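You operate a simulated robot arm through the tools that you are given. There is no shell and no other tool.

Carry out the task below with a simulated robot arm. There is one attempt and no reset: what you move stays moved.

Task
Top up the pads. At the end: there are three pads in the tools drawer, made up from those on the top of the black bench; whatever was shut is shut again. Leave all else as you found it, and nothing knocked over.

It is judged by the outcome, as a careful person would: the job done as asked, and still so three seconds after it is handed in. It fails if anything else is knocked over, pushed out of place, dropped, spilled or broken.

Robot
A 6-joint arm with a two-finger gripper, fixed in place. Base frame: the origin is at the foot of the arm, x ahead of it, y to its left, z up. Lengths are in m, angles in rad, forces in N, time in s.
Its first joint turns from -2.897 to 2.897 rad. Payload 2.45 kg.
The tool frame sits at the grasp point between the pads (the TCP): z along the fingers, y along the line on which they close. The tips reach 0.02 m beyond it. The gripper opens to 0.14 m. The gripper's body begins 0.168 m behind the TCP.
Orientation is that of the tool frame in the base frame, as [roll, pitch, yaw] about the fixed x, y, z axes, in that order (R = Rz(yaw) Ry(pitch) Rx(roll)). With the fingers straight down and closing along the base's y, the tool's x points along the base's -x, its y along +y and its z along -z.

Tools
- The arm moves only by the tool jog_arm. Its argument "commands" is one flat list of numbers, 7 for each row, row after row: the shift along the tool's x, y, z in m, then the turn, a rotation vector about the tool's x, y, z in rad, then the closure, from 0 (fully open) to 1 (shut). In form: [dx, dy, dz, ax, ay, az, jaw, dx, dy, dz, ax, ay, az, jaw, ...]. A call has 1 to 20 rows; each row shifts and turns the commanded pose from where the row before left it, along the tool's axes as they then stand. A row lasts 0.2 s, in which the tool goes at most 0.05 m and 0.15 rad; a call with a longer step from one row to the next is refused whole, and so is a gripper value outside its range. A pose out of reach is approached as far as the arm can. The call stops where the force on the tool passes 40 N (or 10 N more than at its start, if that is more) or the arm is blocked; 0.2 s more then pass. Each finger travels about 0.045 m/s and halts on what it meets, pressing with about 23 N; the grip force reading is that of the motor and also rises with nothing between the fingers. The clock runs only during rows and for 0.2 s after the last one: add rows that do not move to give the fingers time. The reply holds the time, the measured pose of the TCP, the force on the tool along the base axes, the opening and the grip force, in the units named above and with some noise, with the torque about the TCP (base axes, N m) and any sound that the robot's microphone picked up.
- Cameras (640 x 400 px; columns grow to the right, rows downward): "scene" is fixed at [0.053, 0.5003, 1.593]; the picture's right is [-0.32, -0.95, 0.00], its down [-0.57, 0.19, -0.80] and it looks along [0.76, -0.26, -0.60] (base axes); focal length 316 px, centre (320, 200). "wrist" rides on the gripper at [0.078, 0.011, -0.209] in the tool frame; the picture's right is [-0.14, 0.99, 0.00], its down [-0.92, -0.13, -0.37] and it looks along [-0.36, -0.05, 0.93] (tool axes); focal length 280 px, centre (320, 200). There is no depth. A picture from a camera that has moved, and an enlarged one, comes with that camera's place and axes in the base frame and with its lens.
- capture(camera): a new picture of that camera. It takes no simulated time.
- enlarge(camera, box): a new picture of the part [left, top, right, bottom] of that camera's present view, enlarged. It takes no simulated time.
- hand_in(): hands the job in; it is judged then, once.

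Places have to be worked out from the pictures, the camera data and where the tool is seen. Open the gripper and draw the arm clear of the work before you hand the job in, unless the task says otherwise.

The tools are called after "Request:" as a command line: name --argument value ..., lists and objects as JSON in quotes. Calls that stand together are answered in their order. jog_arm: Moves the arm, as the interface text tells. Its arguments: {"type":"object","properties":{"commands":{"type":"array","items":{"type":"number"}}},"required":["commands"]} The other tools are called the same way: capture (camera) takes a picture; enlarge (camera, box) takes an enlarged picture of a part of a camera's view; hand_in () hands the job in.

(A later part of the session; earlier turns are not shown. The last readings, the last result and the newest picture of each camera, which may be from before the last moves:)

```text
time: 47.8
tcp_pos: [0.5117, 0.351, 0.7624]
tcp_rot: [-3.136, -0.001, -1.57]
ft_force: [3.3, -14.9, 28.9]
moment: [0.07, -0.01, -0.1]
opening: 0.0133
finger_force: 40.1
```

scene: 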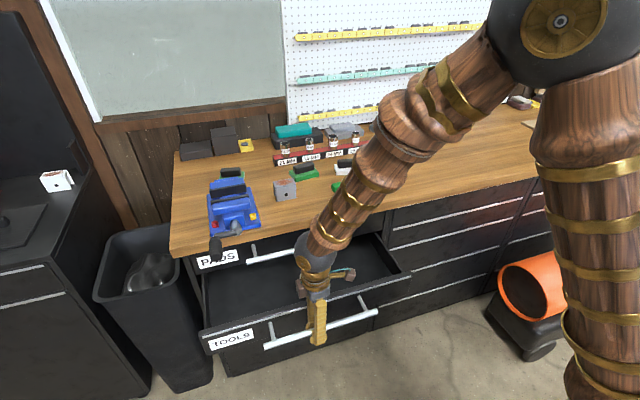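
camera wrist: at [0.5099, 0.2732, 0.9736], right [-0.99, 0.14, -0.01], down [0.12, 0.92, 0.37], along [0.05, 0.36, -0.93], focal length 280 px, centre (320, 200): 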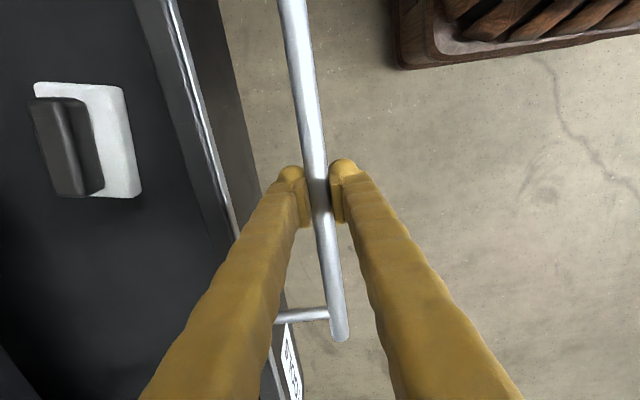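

Request:
jog_arm --commands '[0, 0.003, -0.0012, 0, 0, 0, 1.0, 0, 0.005, 0, 0, 0, 0, 1.0, 0, 0.006, 0, 0, 0, 0, 1.0, 0, 0.006, 0, 0, 0, 0, 1.0, 0, 0.006, 0, 0, 0, 0, 1.0, 0, 0.006, 0, 0, 0, 0, 1.0, 0, 0.006, 0, 0, 0, 0, 1.0, 0, 0.006, 0, 0, 0, 0, 1.0, 0, 0.004, 0, 0, 0, 0, 1.0]'

Request:
capture --camera "scene"

```text
time: 49.8
tcp_pos: [0.4621, 0.3518, 0.7625]
tcp_rot: [-3.137, 0.001, -1.568]
ft_force: [1.5, -3.8, -23.0]
moment: [-0.21, 0.05, -0.15]
opening: 0.0132
finger_force: 40.0
```

```text
taken
```

scene: 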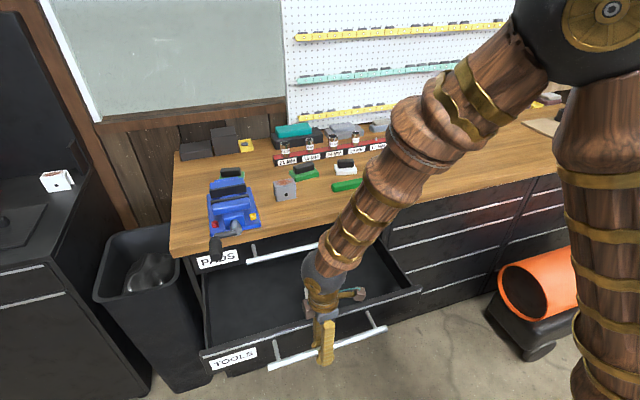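

The drawer is open ~0.275 m. I release the bar, raise the tool straight up and look into the drawer.

Request:
jog_arm --commands '[0, 0, 0, 0, 0, 0, 0.9, 0, 0, 0, 0, 0, 0, 0.75, 0, 0, 0, 0, 0, 0, 0.6, 0, 0, 0, 0, 0, 0, 0.6, 0, 0, -0.02, 0, 0, 0, 0.6, 0, 0, -0.04, 0, 0, 0, 0.6, 0, 0, -0.045, 0, 0, 0, 0.6, 0, 0, -0.045, 0, 0, 0, 0.6, 0, 0, -0.045, 0, 0, 0, 0.6, 0, 0, -0.045, 0, 0, 0, 0.6, 0, 0, -0.045, 0, 0, 0, 0.6, 0, 0, -0.045, 0, 0, 0, 0.6, 0, 0, -0.045, 0, 0, 0, 0.6]'

Request:
capture --camera "wrist"

Request:
capture --camera "scene"

```text
time: 52.6
tcp_pos: [0.4609, 0.3496, 1.1367]
tcp_rot: [-3.137, -0.001, -1.569]
ft_force: [0.0, -0.4, 0.1]
moment: [0.03, 0.0, 0.01]
opening: 0.056
finger_force: 0.0
```

```text
taken
camera wrist: at [0.4504, 0.2729, 1.3455], right [-0.99, 0.14, 0.0], down [0.12, 0.92, 0.37], along [0.05, 0.36, -0.93], focal length 280 px, centre (320, 200)
```

wrist: 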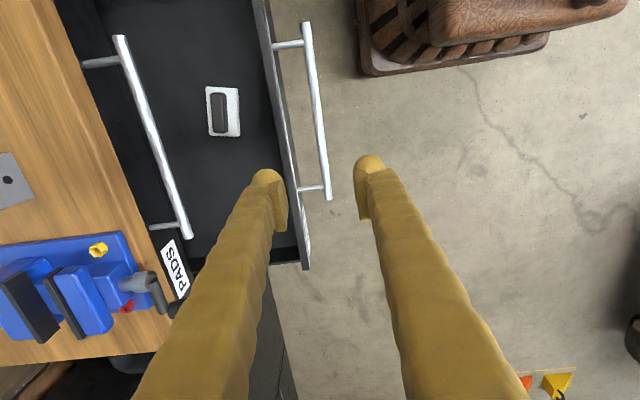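

```text
taken
```

scene: 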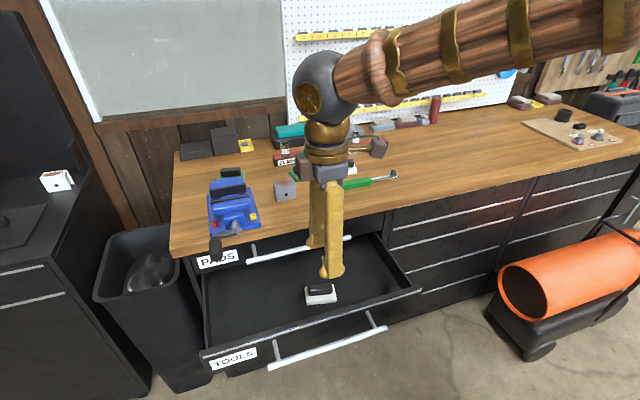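

One white-backed pad is in view in the drawer. Before counting, I need to see the hidden rear of the drawer, so I turn the tool and look in from the front at a low angle.

Request:
jog_arm --commands '[0, 0, 0, 0, 0, 0.143, 0.5, 0, 0, 0, 0, 0, 0.143, 0.3, 0, 0, 0, 0, 0, 0.143, 0.1, 0, 0, 0, 0, 0, 0.143, 0, 0, 0, 0, 0, 0, 0.143, 0, 0, 0, 0, 0, 0, 0.143, 0, 0, 0, 0, 0, 0, 0.143, 0, 0, 0, 0, 0, 0, 0.143, 0, 0, 0, 0, 0, 0, 0.143, 0, 0, 0, 0, 0, 0, 0.143, 0, 0, 0, 0, 0, 0, 0.143, 0, -0.035, -0.0125, 0.022, 0, 0, 0, 0, -0.035, -0.0125, 0.022, 0, 0, 0, 0, -0.035, -0.0125, 0.022, 0, 0, 0, 0, -0.035, -0.0125, 0.022, 0, 0, 0, 0]'

Request:
capture --camera "wrist"

```text
time: 55.8
tcp_pos: [0.6032, 0.3005, 1.0466]
tcp_rot: [3.14, 0.007, 3.141]
ft_force: [-0.1, 0.2, -0.6]
moment: [0.02, -0.02, -0.03]
opening: 0.1399
finger_force: 0.0
```

```text
taken
camera wrist: at [0.5243, 0.312, 1.2554], right [0.14, 0.99, 0.0], down [0.92, -0.13, 0.37], along [0.37, -0.05, -0.93], focal length 280 px, centre (320, 200)
```

wrist: 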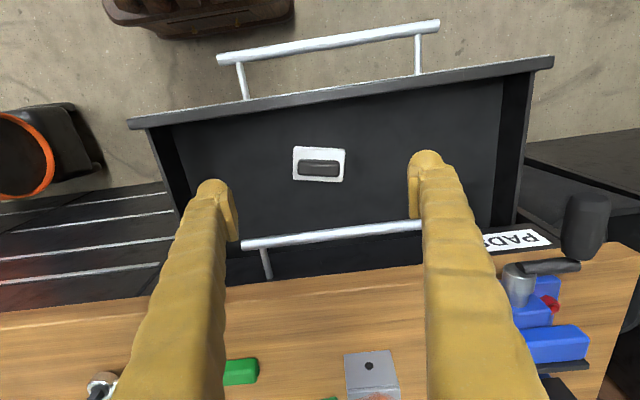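

Request:
jog_arm --commands '[0.01, 0, 0, 0, -0.131, 0, 0, 0.01, 0, 0, 0, -0.131, 0, 0, 0.01, 0, 0, 0, -0.131, 0, 0, 0.01, 0, 0, 0, -0.131, 0, 0, 0, 0, 0, 0, -0.131, 0, 0, 0, 0, 0, 0, -0.131, 0, 0]'

Request:
capture --camera "wrist"

```text
time: 57.2
tcp_pos: [0.563, 0.3003, 1.0417]
tcp_rot: [3.14, 0.793, 3.141]
ft_force: [0.3, -0.2, 1.1]
moment: [0.01, 0.02, 0.01]
opening: 0.1402
finger_force: 0.0
```

```text
taken
camera wrist: at [0.3608, 0.3116, 1.133], right [0.1, 0.99, 0.1], down [0.38, -0.13, 0.91], along [0.92, -0.05, -0.39], focal length 280 px, centre (320, 200)
```

wrist: 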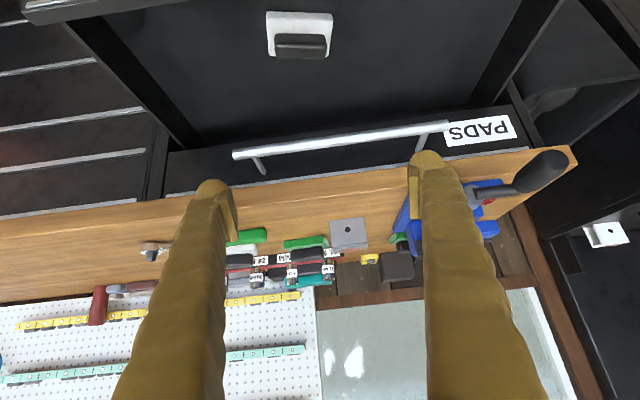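

I lower the camera further to look under the upper drawer.

Request:
jog_arm --commands '[0.03, 0, 0.0195, 0, 0, 0, 0, 0.03, 0, 0.0195, 0, 0, 0, 0, 0.03, 0, 0.0195, 0, 0, 0, 0, 0.03, 0, 0.0195, 0, 0, 0, 0]'

Request:
capture --camera "wrist"

```text
time: 58.2
tcp_pos: [0.5464, 0.3078, 0.9084]
tcp_rot: [-3.14, 0.788, 3.141]
ft_force: [0.8, 0.3, 0.8]
moment: [0.03, -0.05, 0.0]
opening: 0.14
finger_force: 0.1
out of reach, approached as far as the arm can: row 4
```

```text
taken
camera wrist: at [0.3438, 0.3199, 0.9996], right [0.1, 0.99, 0.1], down [0.39, -0.13, 0.91], along [0.92, -0.05, -0.4], focal length 280 px, centre (320, 200)
```

wrist: 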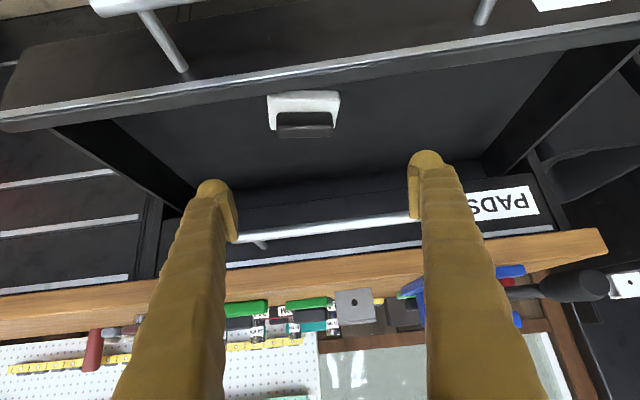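

Request:
enlarge --camera "wrist" --box '[100, 60, 560, 260]'

Request:
capture --camera "scene"

```text
1.39 times, centred on (330, 160) of wrist
camera zoom: at [0.3438, 0.3199, 0.9996], right [0.1, 0.99, 0.1], down [0.39, -0.13, 0.91], along [0.92, -0.05, -0.4], focal length 390 px, centre (306, 256)
```

zoom: 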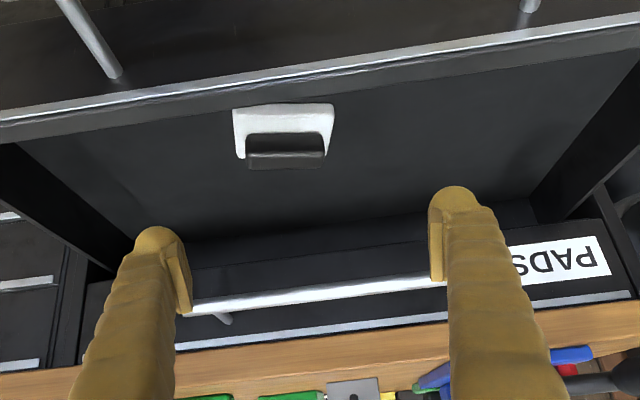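

```text
taken
```

scene: 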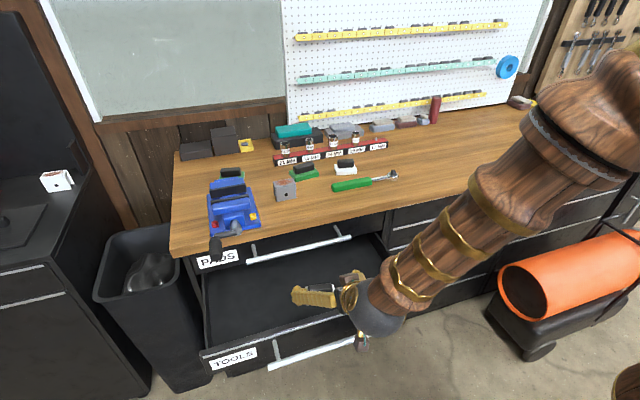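

The drawer's rear wall appears at x≈0.9, and only one pad is seen; a small strip is hidden by the right finger, so I shift sideways to check it.

Request:
jog_arm --commands '[0, 0.04, 0, 0, 0, 0, 0, 0, 0.04, 0, 0, 0, 0, 0]'

Request:
enlarge --camera "wrist" --box '[100, 60, 560, 260]'

```text
time: 58.8
tcp_pos: [0.5433, 0.3899, 0.9065]
tcp_rot: [-3.135, 0.788, -3.141]
ft_force: [-0.4, 0.4, -0.7]
moment: [-0.06, 0.0, -0.02]
opening: 0.1398
finger_force: 0.1
```

```text
1.39 times, centred on (330, 160) of wrist
camera zoom: at [0.3401, 0.4021, 0.9978], right [0.1, 0.99, 0.09], down [0.39, -0.13, 0.91], along [0.92, -0.06, -0.4], focal length 390 px, centre (306, 256)
```

zoom: 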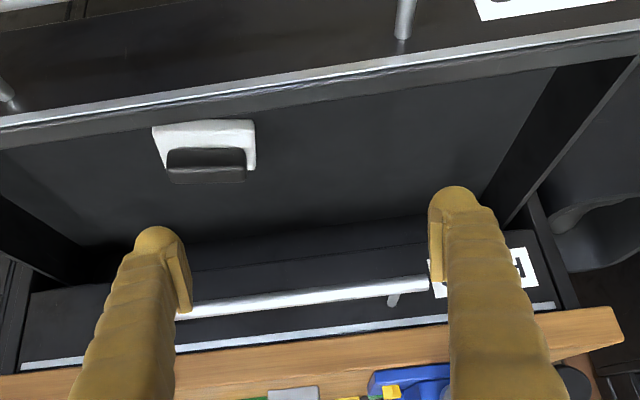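

Confirmed: exactly one pad in the drawer, so two more are needed from the bench top. I raise the arm and go look at the bench pads from above.

Request:
jog_arm --commands '[-0.0283, 0, -0.0283, 0, 0, 0, 0, -0.0283, 0, -0.0283, 0, 0, 0, 0, -0.0283, 0, -0.0283, 0, 0, 0, 0, -0.0283, 0, -0.0283, 0, 0, 0, 0, -0.0283, 0, -0.0283, 0, 0, 0, 0, -0.0283, 0, -0.0283, 0, 0, 0, 0, -0.0283, 0, -0.0283, 0, 0, 0, 0, -0.0283, 0, -0.0283, 0, 0, 0, 0, 0, 0, 0, 0, 0.145, 0, 0, 0, 0, 0, 0, 0.145, 0, 0, 0, 0, 0, 0, 0.145, 0, 0]'

Request:
jog_arm --commands '[-0.02345, -0.03, 0.0086, 0, 0, 0, 0, -0.02345, -0.03, 0.0086, 0, 0, 0, 0, -0.02345, -0.03, 0.0086, 0, 0, 0, 0, -0.02345, -0.03, 0.0086, 0, 0, 0, 0, -0.02345, -0.03, 0.0086, 0, 0, 0, 0, -0.02345, -0.03, 0.0086, 0, 0, 0, 0, -0.02345, -0.03, 0.0086, 0, 0, 0, 0, -0.02345, -0.03, 0.0086, 0, 0, 0, 0]'

Request:
capture --camera "wrist"

```text
time: 59.7
tcp_pos: [0.5588, 0.384, 0.9324]
tcp_rot: [-2.967, 0.683, -3.052]
ft_force: [-0.9, 0.5, -0.6]
moment: [0.0, -0.01, 0.0]
opening: 0.1399
finger_force: 0.1
stopped in row 4: the arm was blocked; the commanded pose is now the measured one
```

```text
time: 61.5
tcp_pos: [0.7409, 0.1548, 1.0361]
tcp_rot: [-2.973, 0.688, -3.053]
ft_force: [-0.7, -0.2, -0.3]
moment: [-0.03, -0.01, -0.02]
opening: 0.1401
finger_force: 0.0
```

```text
taken
camera wrist: at [0.548, 0.1836, 1.1453], right [0.12, 0.99, -0.04], down [0.47, -0.02, 0.88], along [0.87, -0.13, -0.47], focal length 280 px, centre (320, 200)
```

wrist: 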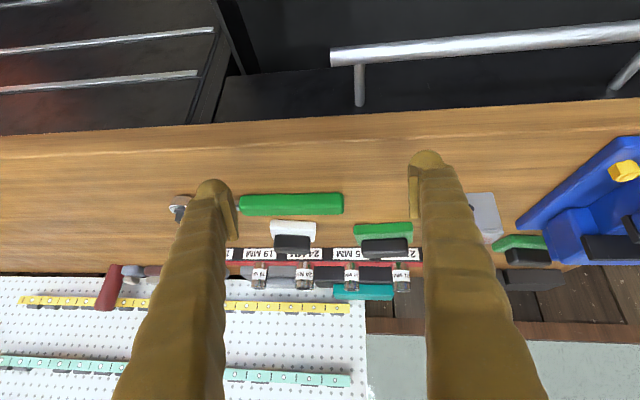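

The first of those moves was reported blocked partway and the second continued from there; forces are nil, but I check the scene for anything disturbed.

Request:
capture --camera "scene"

```text
taken
```

scene: 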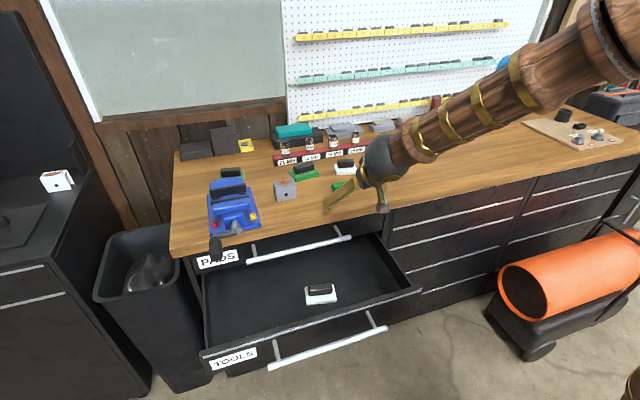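

All still in place. I raise straight up and square the tool's orientation (tilt 0.35 rad) for a good overhead view of the pads.

Request:
jog_arm --commands '[-0.0254, -0.0052, -0.0305, 0, 0, 0, 0, -0.0254, -0.0052, -0.0305, 0, 0, 0, 0, -0.0254, -0.0052, -0.0305, 0, 0, 0, 0, -0.0254, -0.0052, -0.0305, 0, 0, 0, 0, 0, 0, 0, -0.0409, 0.1143, 0.0162, 0, 0, 0, 0, -0.0409, 0.1143, 0.0162, 0, 0, 0, 0, -0.0409, 0.1143, 0.0162, 0]'

Request:
capture --camera "wrist"

```text
time: 63.1
tcp_pos: [0.739, 0.1549, 1.1935]
tcp_rot: [3.139, 0.35, -3.139]
ft_force: [-0.2, 0.6, 0.4]
moment: [0.03, 0.01, -0.01]
opening: 0.1398
finger_force: 0.1
```

```text
taken
camera wrist: at [0.5964, 0.1663, 1.3637], right [0.13, 0.99, 0.05], down [0.74, -0.13, 0.66], along [0.66, -0.05, -0.75], focal length 280 px, centre (320, 200)
```

wrist: 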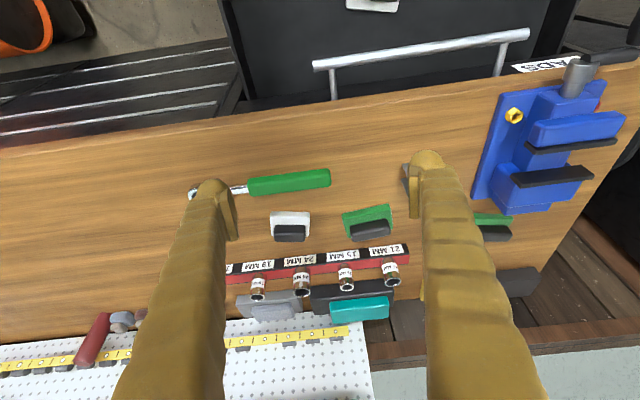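

Request:
enlarge --camera "wrist" --box '[230, 150, 430, 310]'

```text
2.50 times, centred on (330, 230) of wrist
camera zoom: at [0.5964, 0.1663, 1.3637], right [0.13, 0.99, 0.05], down [0.74, -0.13, 0.66], along [0.66, -0.05, -0.75], focal length 701 px, centre (295, 125)
```

zoom: 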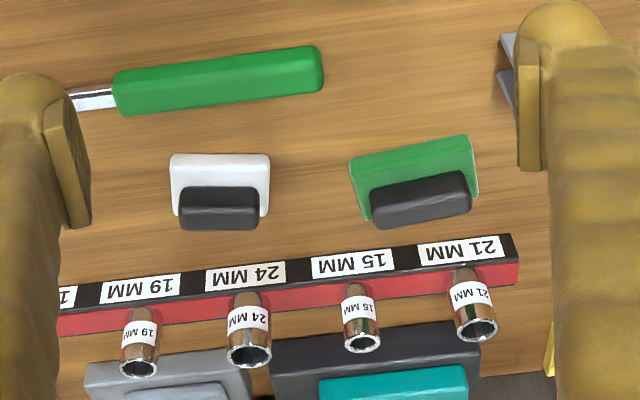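

Let me enlarge the pads in the scene camera to measure heights.

Request:
enlarge --camera "scene" --box '[280, 150, 370, 206]'

Request:
enlarge --camera "wrist" --box '[260, 195, 400, 255]'

```text
7.11 times, centred on (325, 178) of scene
camera zoom: at [0.053, 0.5003, 1.593], right [-0.32, -0.95, 0.0], down [-0.57, 0.19, -0.8], along [0.76, -0.26, -0.6], focal length 2246 px, centre (284, 356)
```

zoom: 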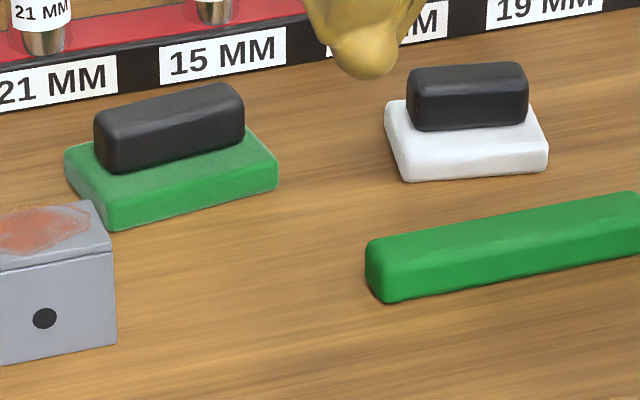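

```text
4.57 times, centred on (330, 225) of wrist
camera zoom: at [0.5964, 0.1663, 1.3637], right [0.13, 0.99, 0.05], down [0.74, -0.13, 0.66], along [0.66, -0.05, -0.75], focal length 1282 px, centre (274, 86)
```

zoom: 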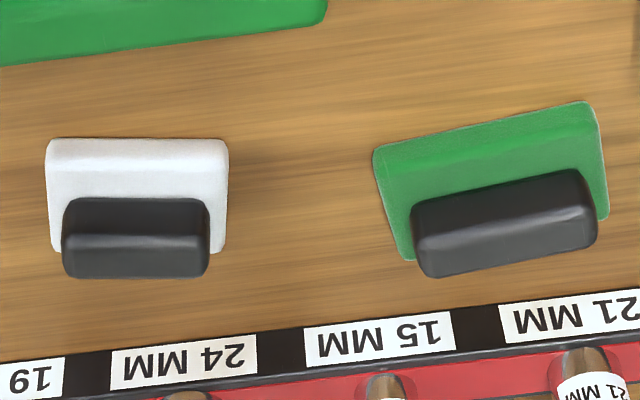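

My table-height estimate needs refining (triangulation of the label gives ~0.93 rather than 0.95). I'll measure it by touch: go vertical over a bare spot of wood near (0.83, 0.20) with the fingers closed.

Request:
jog_arm --commands '[0, 0, 0, 0, 0.1167, 0, 0.3, 0, 0, 0, 0, 0.1167, 0, 0.6, 0, 0, 0, 0, 0.1167, 0, 1.0, -0.0225, 0.0113, 0.03, 0, 0, 0, 1.0, -0.0225, 0.0113, 0.03, 0, 0, 0, 1.0, -0.0225, 0.0113, 0.03, 0, 0, 0, 1.0, -0.0225, 0.0113, 0.03, 0, 0, 0, 1.0, 0, 0, 0.03, 0, 0, 0, 1.0, 0, 0, 0.02, 0, 0, 0, 1.0, 0, 0, 0.01, 0, 0, 0, 1.0, 0, 0, 0, 0, 0, 0, 1.0]'

Request:
capture --camera "wrist"

Request:
capture --camera "scene"

```text
time: 65.5
tcp_pos: [0.8297, 0.1998, 1.0134]
tcp_rot: [3.141, -0.001, 3.141]
ft_force: [0.6, 0.3, 0.2]
moment: [-0.02, -0.03, -0.02]
opening: 0.0001
finger_force: 23.2
```

```text
taken
camera wrist: at [0.7538, 0.2119, 1.2229], right [0.14, 0.99, 0.0], down [0.92, -0.13, 0.37], along [0.36, -0.05, -0.93], focal length 280 px, centre (320, 200)
```

wrist: 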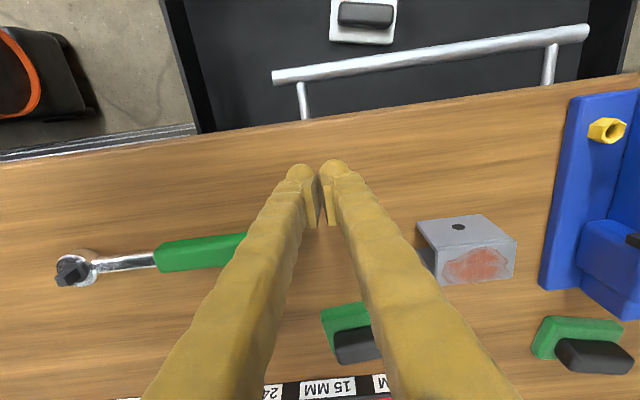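

```text
taken
```

scene: 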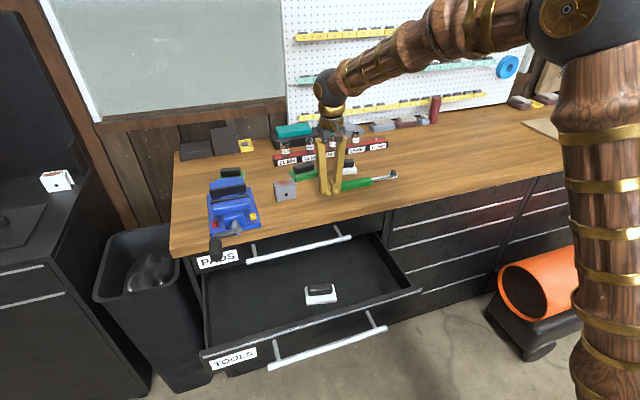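

The spot under the closed fingers is bare wood. I descend in small steps until touch.

Request:
jog_arm --commands '[0, 0, 0.015, 0, 0, 0, 1.0, 0, 0, 0.012, 0, 0, 0, 1.0, 0, 0, 0.006, 0, 0, 0, 1.0, 0, 0, 0.003, 0, 0, 0, 1.0, 0, 0, 0.003, 0, 0, 0, 1.0, 0, 0, 0.003, 0, 0, 0, 1.0, 0, 0, 0.003, 0, 0, 0, 1.0, 0, 0, 0.003, 0, 0, 0, 1.0, 0, 0, 0.003, 0, 0, 0, 1.0, 0, 0, 0.003, 0, 0, 0, 1.0, 0, 0, 0.003, 0, 0, 0, 1.0, 0, 0, 0.003, 0, 0, 0, 1.0, 0, 0, 0.003, 0, 0, 0, 1.0, 0, 0, 0.003, 0, 0, 0, 1.0]'

```text
time: 67.4
tcp_pos: [0.832, 0.1999, 0.9698]
tcp_rot: [3.14, 0.005, -3.141]
ft_force: [-5.2, -0.1, 8.3]
moment: [0.01, 0.13, 0.04]
opening: 0.0
finger_force: 29.3
stopped in row 9: the force on the tool passed its limit at 47 N (the readings are from after the stop); the commanded pose is now the measured one
```

Touch gives the bench top at z≈0.950. The white-backed pad is then centred at about (1.009, 0.069), plate 0.080×0.052, turned ~10°, total height ~0.04. It's slightly beyond the straight-down reach, so I'll use a 15° outward tilt. I lift, yaw and tilt, set the opening to ~0.115 and go to the pre-grasp point.

Request:
jog_arm --commands '[0, 0, -0.0434, 0, 0, 0, 0.9, 0, 0, -0.0434, 0, 0, 0, 0.7, 0, 0, -0.0434, 0, 0, 0, 0.5, 0, 0, 0, 0, 0, 0.091, 0.3, 0, 0, 0, 0, 0, 0.091, 0.18, 0, 0, 0, 0, -0.13, 0, 0.18, 0, 0, 0, 0, -0.13, 0, 0.18, -0.0309, -0.0193, 0.0097, 0, 0, 0, 0.18, -0.0309, -0.0193, 0.0097, 0, 0, 0, 0.18, -0.0309, -0.0193, 0.0097, 0, 0, 0, 0.18, -0.0309, -0.0193, 0.0097, 0, 0, 0, 0.18, -0.0309, -0.0193, 0.0097, 0, 0, 0, 0.18]'

Request:
capture --camera "wrist"

Request:
capture --camera "scene"

```text
time: 70.0
tcp_pos: [0.9725, 0.0795, 1.0917]
tcp_rot: [3.14, 0.264, 2.96]
ft_force: [-0.4, 0.2, 0.7]
moment: [0.02, -0.01, -0.01]
opening: 0.1148
finger_force: 0.1
```

```text
taken
camera wrist: at [0.8475, 0.1135, 1.2731], right [0.31, 0.95, 0.04], down [0.76, -0.27, 0.6], along [0.58, -0.16, -0.8], focal length 280 px, centre (320, 200)
```

wrist: 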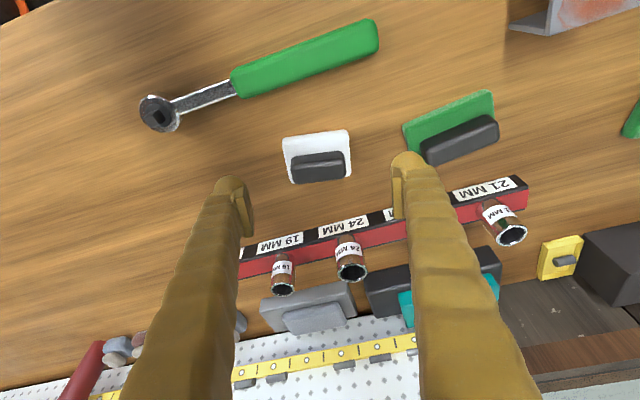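

```text
taken
```

scene: 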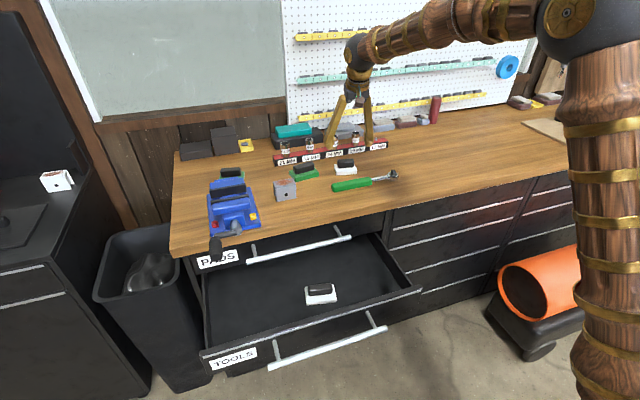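

The close view confirms the white pad: near edge from (0.974,0.036) to (0.990,0.115), parallel with the closing direction. I descend along the tool axis, slowing at the end.

Request:
jog_arm --commands '[-0.0004, -0.0006, 0.03, 0, 0, 0, 0.18, -0.0004, -0.0006, 0.03, 0, 0, 0, 0.18, -0.0004, -0.0007, 0.025, 0, 0, 0, 0.18, 0, 0, 0.012, 0, 0, 0, 0.18, 0, 0, 0.006, 0, 0, 0, 0.18, 0, 0, 0.005, 0, 0, 0, 0.18, 0, 0, 0.003, 0, 0, 0, 0.18]'

Request:
capture --camera "wrist"

Request:
enlarge --camera "scene" --box '[270, 130, 410, 210]'

```text
time: 71.6
tcp_pos: [1.0026, 0.0684, 0.9852]
tcp_rot: [3.139, 0.265, 2.959]
ft_force: [0.4, -0.3, -0.2]
moment: [0.0, 0.02, 0.0]
opening: 0.1148
finger_force: 0.1
```

```text
taken
camera wrist: at [0.8772, 0.1037, 1.1672], right [0.31, 0.95, 0.04], down [0.76, -0.27, 0.59], along [0.58, -0.16, -0.8], focal length 280 px, centre (320, 200)
```

wrist: 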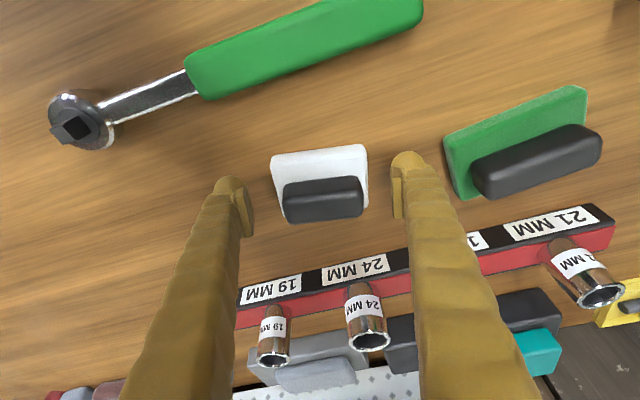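

```text
4.57 times, centred on (340, 170) of scene
camera zoom: at [0.053, 0.5003, 1.593], right [-0.32, -0.95, 0.0], down [-0.57, 0.19, -0.8], along [0.76, -0.26, -0.6], focal length 1444 px, centre (229, 337)
```

zoom: 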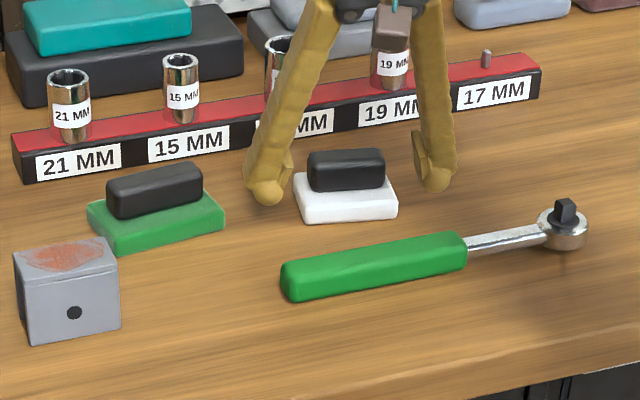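

The pad sits centred between the fingers with both fingertips clear of the green pad and rail. I go down the last 8 mm and close gently.

Request:
jog_arm --commands '[0, 0.001, 0.004, 0, 0, 0, 0.18, 0, 0, 0.004, 0, 0, 0, 0.18, 0, 0, 0, 0, 0, 0, 0.18, 0, 0, 0, 0, 0, 0, 0.3, 0, 0, 0, 0, 0, 0, 0.4, 0, 0, 0, 0, 0, 0, 0.5, 0, 0, 0, 0, 0, 0, 0.6, 0, 0, 0, 0, 0, 0, 0.7, 0, 0, 0, 0, 0, 0, 0.7]'

Request:
capture --camera "wrist"

Request:
enlarge --camera "scene" --box '[270, 130, 410, 210]'

```text
time: 73.6
tcp_pos: [1.0035, 0.0689, 0.9777]
tcp_rot: [3.14, 0.264, 2.962]
ft_force: [-0.7, -0.5, 2.0]
moment: [-0.02, 0.0, 0.0]
opening: 0.0786
finger_force: 23.2
```

```text
taken
camera wrist: at [0.8797, 0.1036, 1.1596], right [0.31, 0.95, 0.04], down [0.76, -0.27, 0.6], along [0.58, -0.16, -0.8], focal length 280 px, centre (320, 200)
```

wrist: 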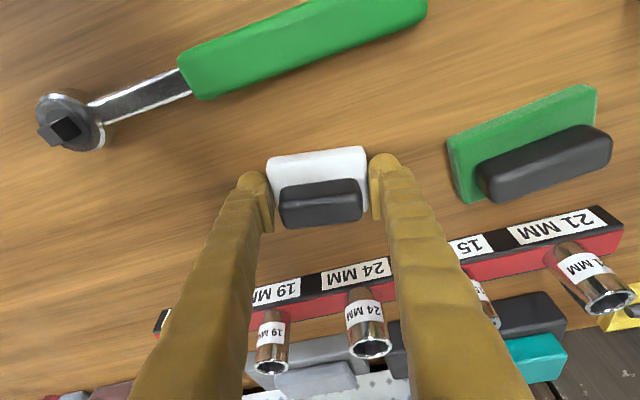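

```text
4.57 times, centred on (340, 170) of scene
camera zoom: at [0.053, 0.5003, 1.593], right [-0.32, -0.95, 0.0], down [-0.57, 0.19, -0.8], along [0.76, -0.26, -0.6], focal length 1444 px, centre (229, 337)
```

zoom: 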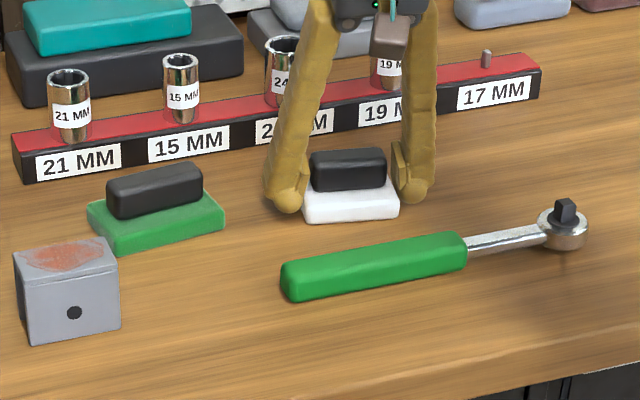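

Grip found at 0.0786 m with 23 N. I lift it straight up a little and check that it is held.

Request:
jog_arm --commands '[0, 0, 0, 0, 0, 0, 1.0, 0, 0, 0, 0, 0, 0, 1.0, -0.0013, 0, -0.0048, 0, 0, 0, 1.0, -0.0026, 0, -0.0097, 0, 0, 0, 1.0, -0.0026, 0, -0.0097, 0, 0, 0, 1.0, -0.0026, 0, -0.0097, 0, 0, 0, 1.0]'

Request:
capture --camera "wrist"

Request:
enlarge --camera "scene" --box '[270, 130, 410, 210]'

```text
time: 75.0
tcp_pos: [1.0048, 0.0707, 1.0126]
tcp_rot: [3.139, 0.264, 2.96]
ft_force: [-0.5, 0.4, -1.3]
moment: [-0.03, 0.01, -0.02]
opening: 0.0633
finger_force: 23.3
```

```text
taken
camera wrist: at [0.8808, 0.1049, 1.1944], right [0.31, 0.95, 0.04], down [0.76, -0.27, 0.59], along [0.58, -0.16, -0.8], focal length 280 px, centre (320, 200)
```

wrist: 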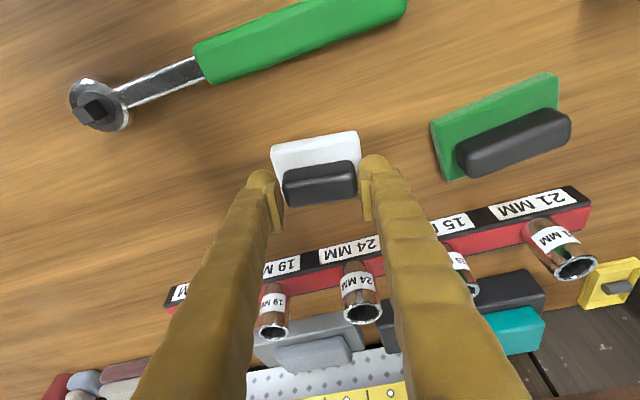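

```text
4.57 times, centred on (340, 170) of scene
camera zoom: at [0.053, 0.5003, 1.593], right [-0.32, -0.95, 0.0], down [-0.57, 0.19, -0.8], along [0.76, -0.26, -0.6], focal length 1444 px, centre (229, 337)
```

zoom: 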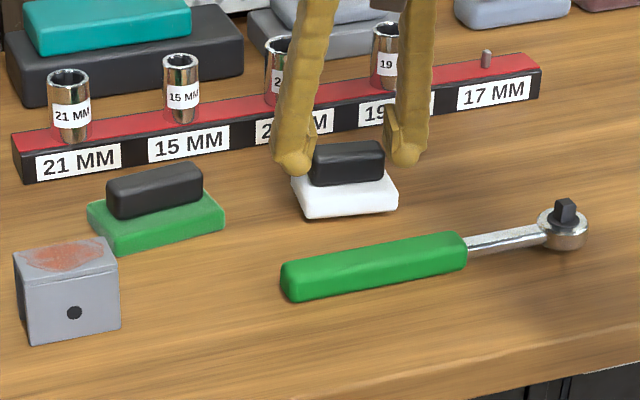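

The fingers slipped off the rounded plate edges and now clasp the top of the friction block (0.063 m); the pad may be raised a few mm. I lower gently in 2 mm steps to set it back on the wood.

Request:
jog_arm --commands '[0.0005, 0, 0.0019, 0, 0, 0, 1.0, 0.0005, 0, 0.0019, 0, 0, 0, 1.0]'

Request:
enlarge --camera "scene" --box '[300, 140, 380, 200]'

Request:
enlarge --camera "wrist" --box '[230, 100, 410, 240]'

```text
time: 75.6
tcp_pos: [1.0047, 0.0705, 1.0096]
tcp_rot: [3.14, 0.264, 2.959]
ft_force: [0.0, 0.6, -1.1]
moment: [-0.02, 0.0, 0.01]
opening: 0.0633
finger_force: 22.9
```

```text
6.67 times, centred on (340, 170) of scene
camera zoom: at [0.053, 0.5003, 1.593], right [-0.32, -0.95, 0.0], down [-0.57, 0.19, -0.8], along [0.76, -0.26, -0.6], focal length 2106 px, centre (187, 400)
```

zoom: 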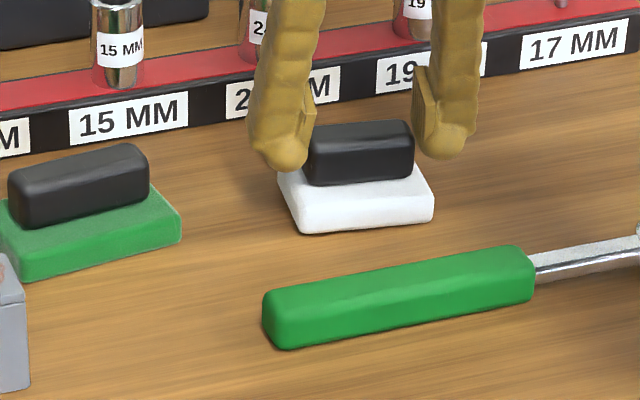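

```text
2.86 times, centred on (320, 170) of wrist
camera zoom: at [0.8803, 0.1049, 1.1906], right [0.31, 0.95, 0.04], down [0.76, -0.27, 0.59], along [0.58, -0.16, -0.8], focal length 801 px, centre (320, 286)
```

zoom: 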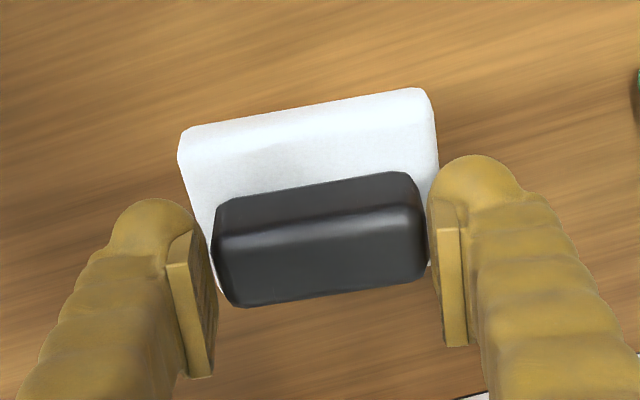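

Request:
jog_arm --commands '[0.0005, 0, 0.0019, 0, 0, 0, 1.0, 0.0005, 0, 0.0019, 0, 0, 0, 1.0]'

```text
time: 76.2
tcp_pos: [1.0053, 0.0704, 1.0067]
tcp_rot: [3.141, 0.266, 2.959]
ft_force: [1.7, 4.1, 15.7]
moment: [-0.03, 0.05, 0.15]
opening: 0.0632
finger_force: 22.8
```

Now the pad is on the wood (15.7 N reaction at TCP z 1.0067). I open slightly to 0.075, lower 14 mm so the fingertips come down alongside the block just above its plate, then regrip on the block.

Request:
jog_arm --commands '[0, 0, 0, 0, 0, 0, 0.5, 0, 0, 0, 0, 0, 0, 0.46, 0, 0, 0, 0, 0, 0, 0.46, 0.0013, 0, 0.0048, 0, 0, 0, 0.46, 0.0013, 0, 0.0048, 0, 0, 0, 0.46, 0.0008, 0, 0.0029, 0, 0, 0, 0.46, 0, 0, 0, 0, 0, 0, 0.46]'

Request:
enlarge --camera "wrist" --box '[230, 100, 410, 240]'

Request:
enlarge --camera "scene" --box '[300, 140, 380, 200]'

```text
time: 77.8
tcp_pos: [1.0049, 0.0702, 0.9937]
tcp_rot: [3.139, 0.264, 2.959]
ft_force: [-0.2, -0.9, -0.9]
moment: [0.01, 0.01, 0.0]
opening: 0.0758
finger_force: 0.2
```

```text
2.86 times, centred on (320, 170) of wrist
camera zoom: at [0.8804, 0.1047, 1.1747], right [0.31, 0.95, 0.04], down [0.76, -0.27, 0.59], along [0.58, -0.16, -0.8], focal length 801 px, centre (320, 286)
```

zoom: 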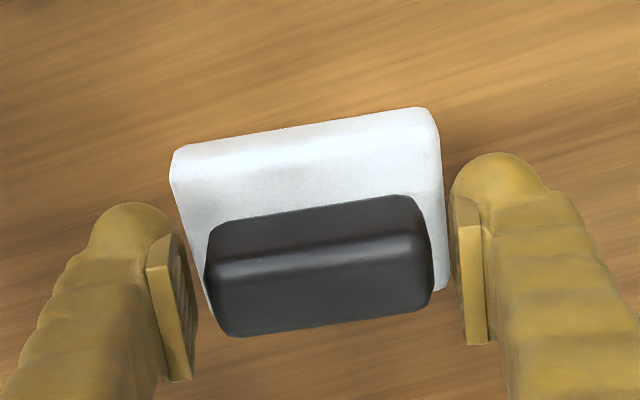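

```text
6.67 times, centred on (340, 170) of scene
camera zoom: at [0.053, 0.5003, 1.593], right [-0.32, -0.95, 0.0], down [-0.57, 0.19, -0.8], along [0.76, -0.26, -0.6], focal length 2106 px, centre (187, 400)
```

zoom: 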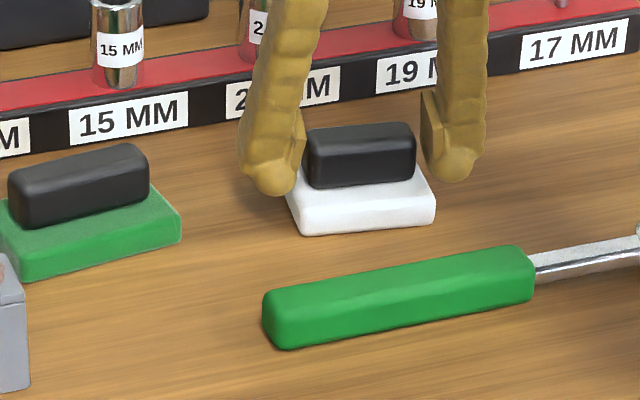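

The fingertips now sit beside the block just above the plate. I close on the block and lift slightly to test.

Request:
jog_arm --commands '[0.0004, 0, 0.0014, 0, 0, 0, 0.5, 0, 0, 0, 0, 0, 0, 0.6, 0, 0, 0, 0, 0, 0, 1.0, 0, 0, 0, 0, 0, 0, 1.0, 0, 0, 0, 0, 0, 0, 1.0, -0.0013, 0, -0.0048, 0, 0, 0, 1.0, -0.0026, 0, -0.0097, 0, 0, 0, 1.0, 0, 0, 0, 0, 0, 0, 1.0]'

Request:
enlarge --camera "wrist" --box '[230, 100, 410, 240]'

Request:
enlarge --camera "scene" --box '[300, 140, 380, 200]'

```text
time: 79.6
tcp_pos: [1.0039, 0.0695, 1.0073]
tcp_rot: [3.14, 0.264, 2.959]
ft_force: [0.4, -0.3, -0.6]
moment: [0.04, -0.01, 0.02]
opening: 0.064
finger_force: 23.6
```

```text
2.86 times, centred on (320, 170) of wrist
camera zoom: at [0.8805, 0.1048, 1.1873], right [0.31, 0.95, 0.04], down [0.76, -0.27, 0.59], along [0.58, -0.16, -0.8], focal length 801 px, centre (320, 286)
```

zoom: 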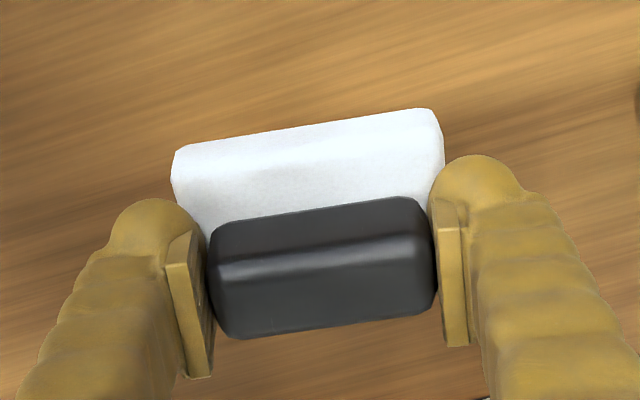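

```text
6.67 times, centred on (340, 170) of scene
camera zoom: at [0.053, 0.5003, 1.593], right [-0.32, -0.95, 0.0], down [-0.57, 0.19, -0.8], along [0.76, -0.26, -0.6], focal length 2106 px, centre (187, 400)
```

zoom: 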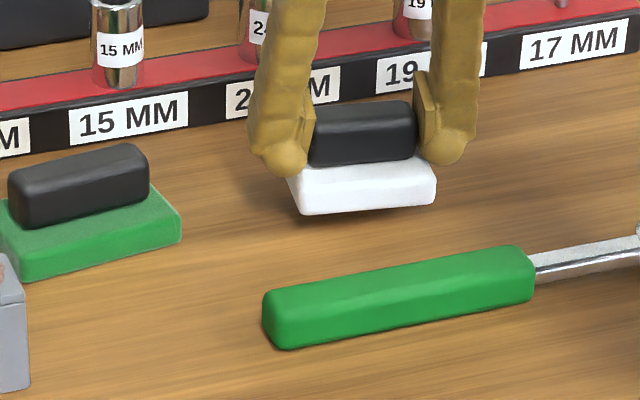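

The pad is firmly held by its block and lifted (pad bottom ≈ TCP − 0.042). I raise it to z≈1.12 and carry it back over the bare bench toward the drawer at about (0.62, 0.13).

Request:
jog_arm --commands '[-0.005, 0, -0.018, 0, 0, 0, 1.0, -0.0085, 0, -0.031, 0, 0, 0, 1.0, -0.0085, 0, -0.031, 0, 0, 0, 1.0, -0.0067, 0, -0.026, 0, 0, 0, 1.0, 0.02, -0.0006, -0.0054, 0, 0, 0, 1.0, 0.032, -0.001, -0.0086, 0, 0, 0, 1.0, 0.032, -0.001, -0.0086, 0, 0, 0, 1.0, 0.032, -0.001, -0.0086, 0, 0, 0, 1.0, 0.032, -0.001, -0.0086, 0, 0, 0, 1.0, 0.032, -0.001, -0.0086, 0, 0, 0, 1.0, 0.032, -0.001, -0.0086, 0, 0, 0, 1.0, 0.032, -0.001, -0.0086, 0, 0, 0, 1.0, 0.032, -0.001, -0.0086, 0, 0, 0, 1.0, 0.032, -0.001, -0.0086, 0, 0, 0, 1.0, 0.032, -0.001, -0.0086, 0, 0, 0, 1.0, 0.02, -0.0006, -0.0054, 0, 0, 0, 1.0, 0.0152, -0.0002, -0.004, 0, 0, 0, 1.0]'

Request:
capture --camera "wrist"

Request:
capture --camera "scene"

```text
time: 83.2
tcp_pos: [0.6201, 0.1282, 1.1166]
tcp_rot: [-3.141, 0.263, 2.959]
ft_force: [0.3, 0.1, -0.5]
moment: [0.02, 0.0, 0.05]
opening: 0.0641
finger_force: 23.3
```

```text
taken
camera wrist: at [0.4959, 0.1626, 1.2971], right [0.31, 0.95, 0.04], down [0.76, -0.27, 0.59], along [0.58, -0.16, -0.8], focal length 280 px, centre (320, 200)
```

wrist: 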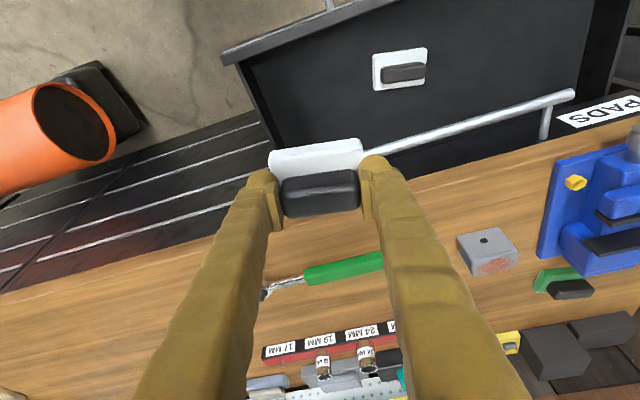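

```text
taken
```

scene: 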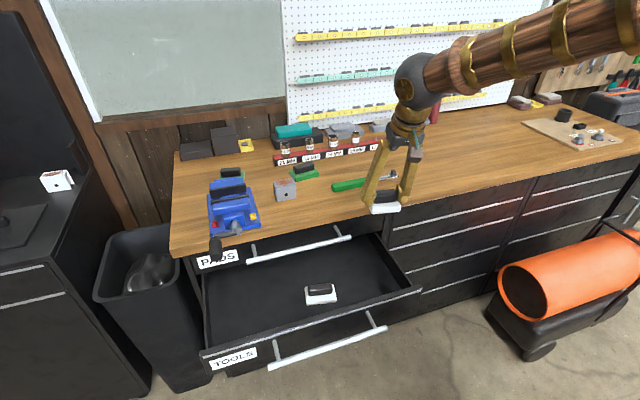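

Held well and in line with the free right part of the drawer. I lower it vertically into the drawer to just above where I expect the floor.

Request:
jog_arm --commands '[0.006, 0, 0.0224, 0, 0, 0, 1.0, 0.00975, 0, 0.0362, 0, 0, 0, 1.0, 0.00975, 0, 0.0362, 0, 0, 0, 1.0, 0.00975, 0, 0.0362, 0, 0, 0, 1.0, 0.00975, 0, 0.0362, 0, 0, 0, 1.0, 0.00975, 0, 0.0362, 0, 0, 0, 1.0, 0.00975, 0, 0.0362, 0, 0, 0, 1.0, 0.0078, 0, 0.029, 0, 0, 0, 1.0, 0.0026, 0, 0.0097, 0, 0, 0, 1.0]'

Request:
capture --camera "wrist"

Request:
enlarge --camera "scene" --box '[190, 220, 430, 370]'

```text
time: 85.2
tcp_pos: [0.62, 0.1296, 0.8261]
tcp_rot: [3.14, 0.264, 2.96]
ft_force: [-1.4, -1.0, -0.8]
moment: [-0.03, -0.02, 0.0]
opening: 0.0633
finger_force: 23.7
```

```text
taken
camera wrist: at [0.4952, 0.1642, 1.0067], right [0.31, 0.95, 0.04], down [0.76, -0.27, 0.59], along [0.58, -0.16, -0.8], focal length 280 px, centre (320, 200)
```

wrist: 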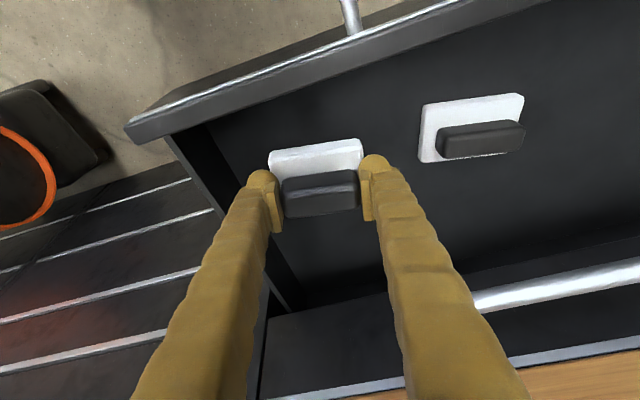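

```text
2.67 times, centred on (310, 295) of scene
camera zoom: at [0.053, 0.5003, 1.593], right [-0.32, -0.95, 0.0], down [-0.57, 0.19, -0.8], along [0.76, -0.26, -0.6], focal length 842 px, centre (347, -53)
```

zoom: 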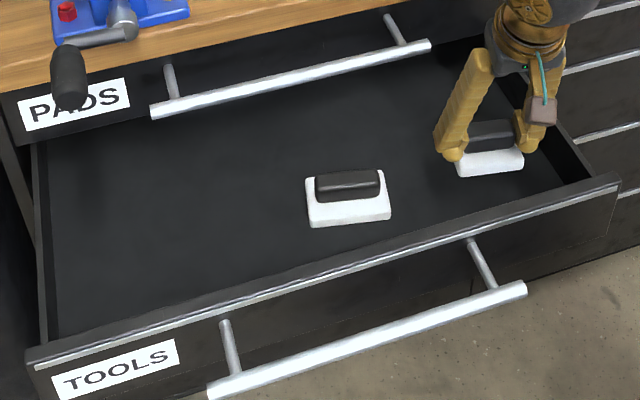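

Pad is inside the drawer above the floor, clear of the side wall and the existing pad. I lower with slow steps until it touches.

Request:
jog_arm --commands '[0.0039, 0, 0.0145, 0, 0, 0, 1.0, 0.0039, 0, 0.0145, 0, 0, 0, 1.0, 0.0026, 0, 0.0097, 0, 0, 0, 1.0, 0.0013, 0, 0.0048, 0, 0, 0, 1.0, 0.0008, 0, 0.0029, 0, 0, 0, 1.0, 0.0008, 0, 0.0029, 0, 0, 0, 1.0, 0.0008, 0, 0.0029, 0, 0, 0, 1.0, 0.0008, 0, 0.0029, 0, 0, 0, 1.0, 0.0008, 0, 0.0029, 0, 0, 0, 1.0, 0.0008, 0, 0.0029, 0, 0, 0, 1.0, 0.0008, 0, 0.0029, 0, 0, 0, 1.0, 0.0008, 0, 0.0029, 0, 0, 0, 1.0, 0.0008, 0, 0.0029, 0, 0, 0, 1.0, 0.0008, 0, 0.0029, 0, 0, 0, 1.0, 0.0008, 0, 0.0029, 0, 0, 0, 1.0]'

```text
time: 88.4
tcp_pos: [0.6211, 0.1304, 0.7504]
tcp_rot: [3.139, 0.265, 2.96]
ft_force: [0.2, -8.2, 39.0]
moment: [-0.24, 0.25, 0.05]
opening: 0.0638
finger_force: 22.7
```

Contact at TCP z≈0.750 (39 N), so the drawer floor is at about 0.708. I ease up 1.5 mm, open the jaws to ~0.085 and look.

Request:
jog_arm --commands '[-0.0004, 0, -0.0014, 0, 0, 0, 1.0, 0, 0, 0, 0, 0, 0, 0.6, 0, 0, 0, 0, 0, 0, 0.5, 0, 0, 0, 0, 0, 0, 0.42, 0, 0, 0, 0, 0, 0, 0.4, 0, 0, 0, 0, 0, 0, 0.4]'

Request:
capture --camera "wrist"

```text
time: 89.8
tcp_pos: [0.6205, 0.1286, 0.7486]
tcp_rot: [3.14, 0.263, 2.96]
ft_force: [1.1, 0.0, 0.4]
moment: [0.0, 0.02, 0.02]
opening: 0.0841
finger_force: 0.2
```

```text
taken
camera wrist: at [0.4963, 0.1633, 0.9316], right [0.31, 0.95, 0.04], down [0.76, -0.27, 0.6], along [0.58, -0.16, -0.8], focal length 280 px, centre (320, 200)
```

wrist: 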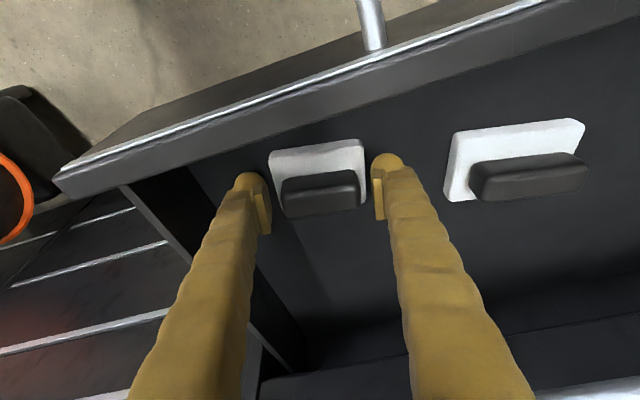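

The pad sits flat in the drawer and the fingers are clear of it. I lift straight up and out.

Request:
jog_arm --commands '[-0.0026, 0, -0.0097, 0, 0, 0, 0.4, -0.0052, 0, -0.0193, 0, 0, 0, 0.4, -0.0104, 0, -0.0386, 0, 0, 0, 0.4, -0.0104, 0, -0.0386, 0, 0, 0, 0.4, -0.0104, 0, -0.0386, 0, 0, 0, 0.4, -0.0104, 0, -0.0386, 0, 0, 0, 0.4, -0.0104, 0, -0.0386, 0, 0, 0, 0.4, -0.0104, 0, -0.0386, 0, 0, 0, 0.4, -0.0104, 0, -0.0386, 0, 0, 0, 0.4, -0.0104, 0, -0.0386, 0, 0, 0, 0.4, -0.0052, 0, -0.0193, 0, 0, 0, 0.4]'

Request:
capture --camera "wrist"

Request:
capture --camera "scene"

```text
time: 92.2
tcp_pos: [0.6184, 0.1286, 1.122]
tcp_rot: [3.141, 0.265, 2.96]
ft_force: [-0.2, 0.6, -0.2]
moment: [-0.02, -0.03, -0.01]
opening: 0.0841
finger_force: 0.0
```

```text
taken
camera wrist: at [0.4949, 0.1627, 1.3031], right [0.31, 0.95, 0.04], down [0.76, -0.27, 0.59], along [0.58, -0.16, -0.8], focal length 280 px, centre (320, 200)
```

wrist: 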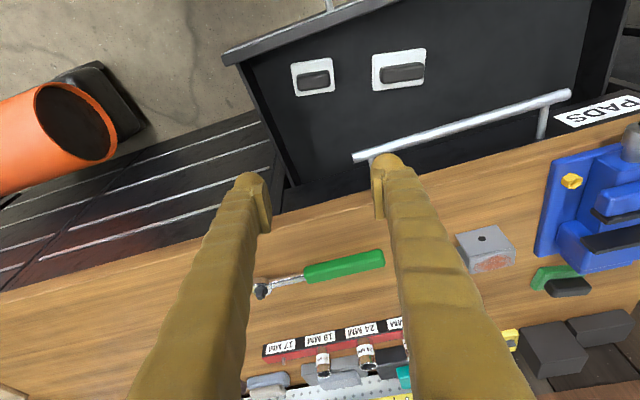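

```text
taken
```

scene: 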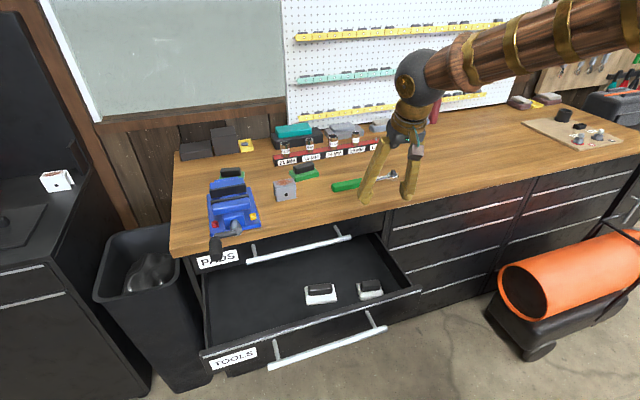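

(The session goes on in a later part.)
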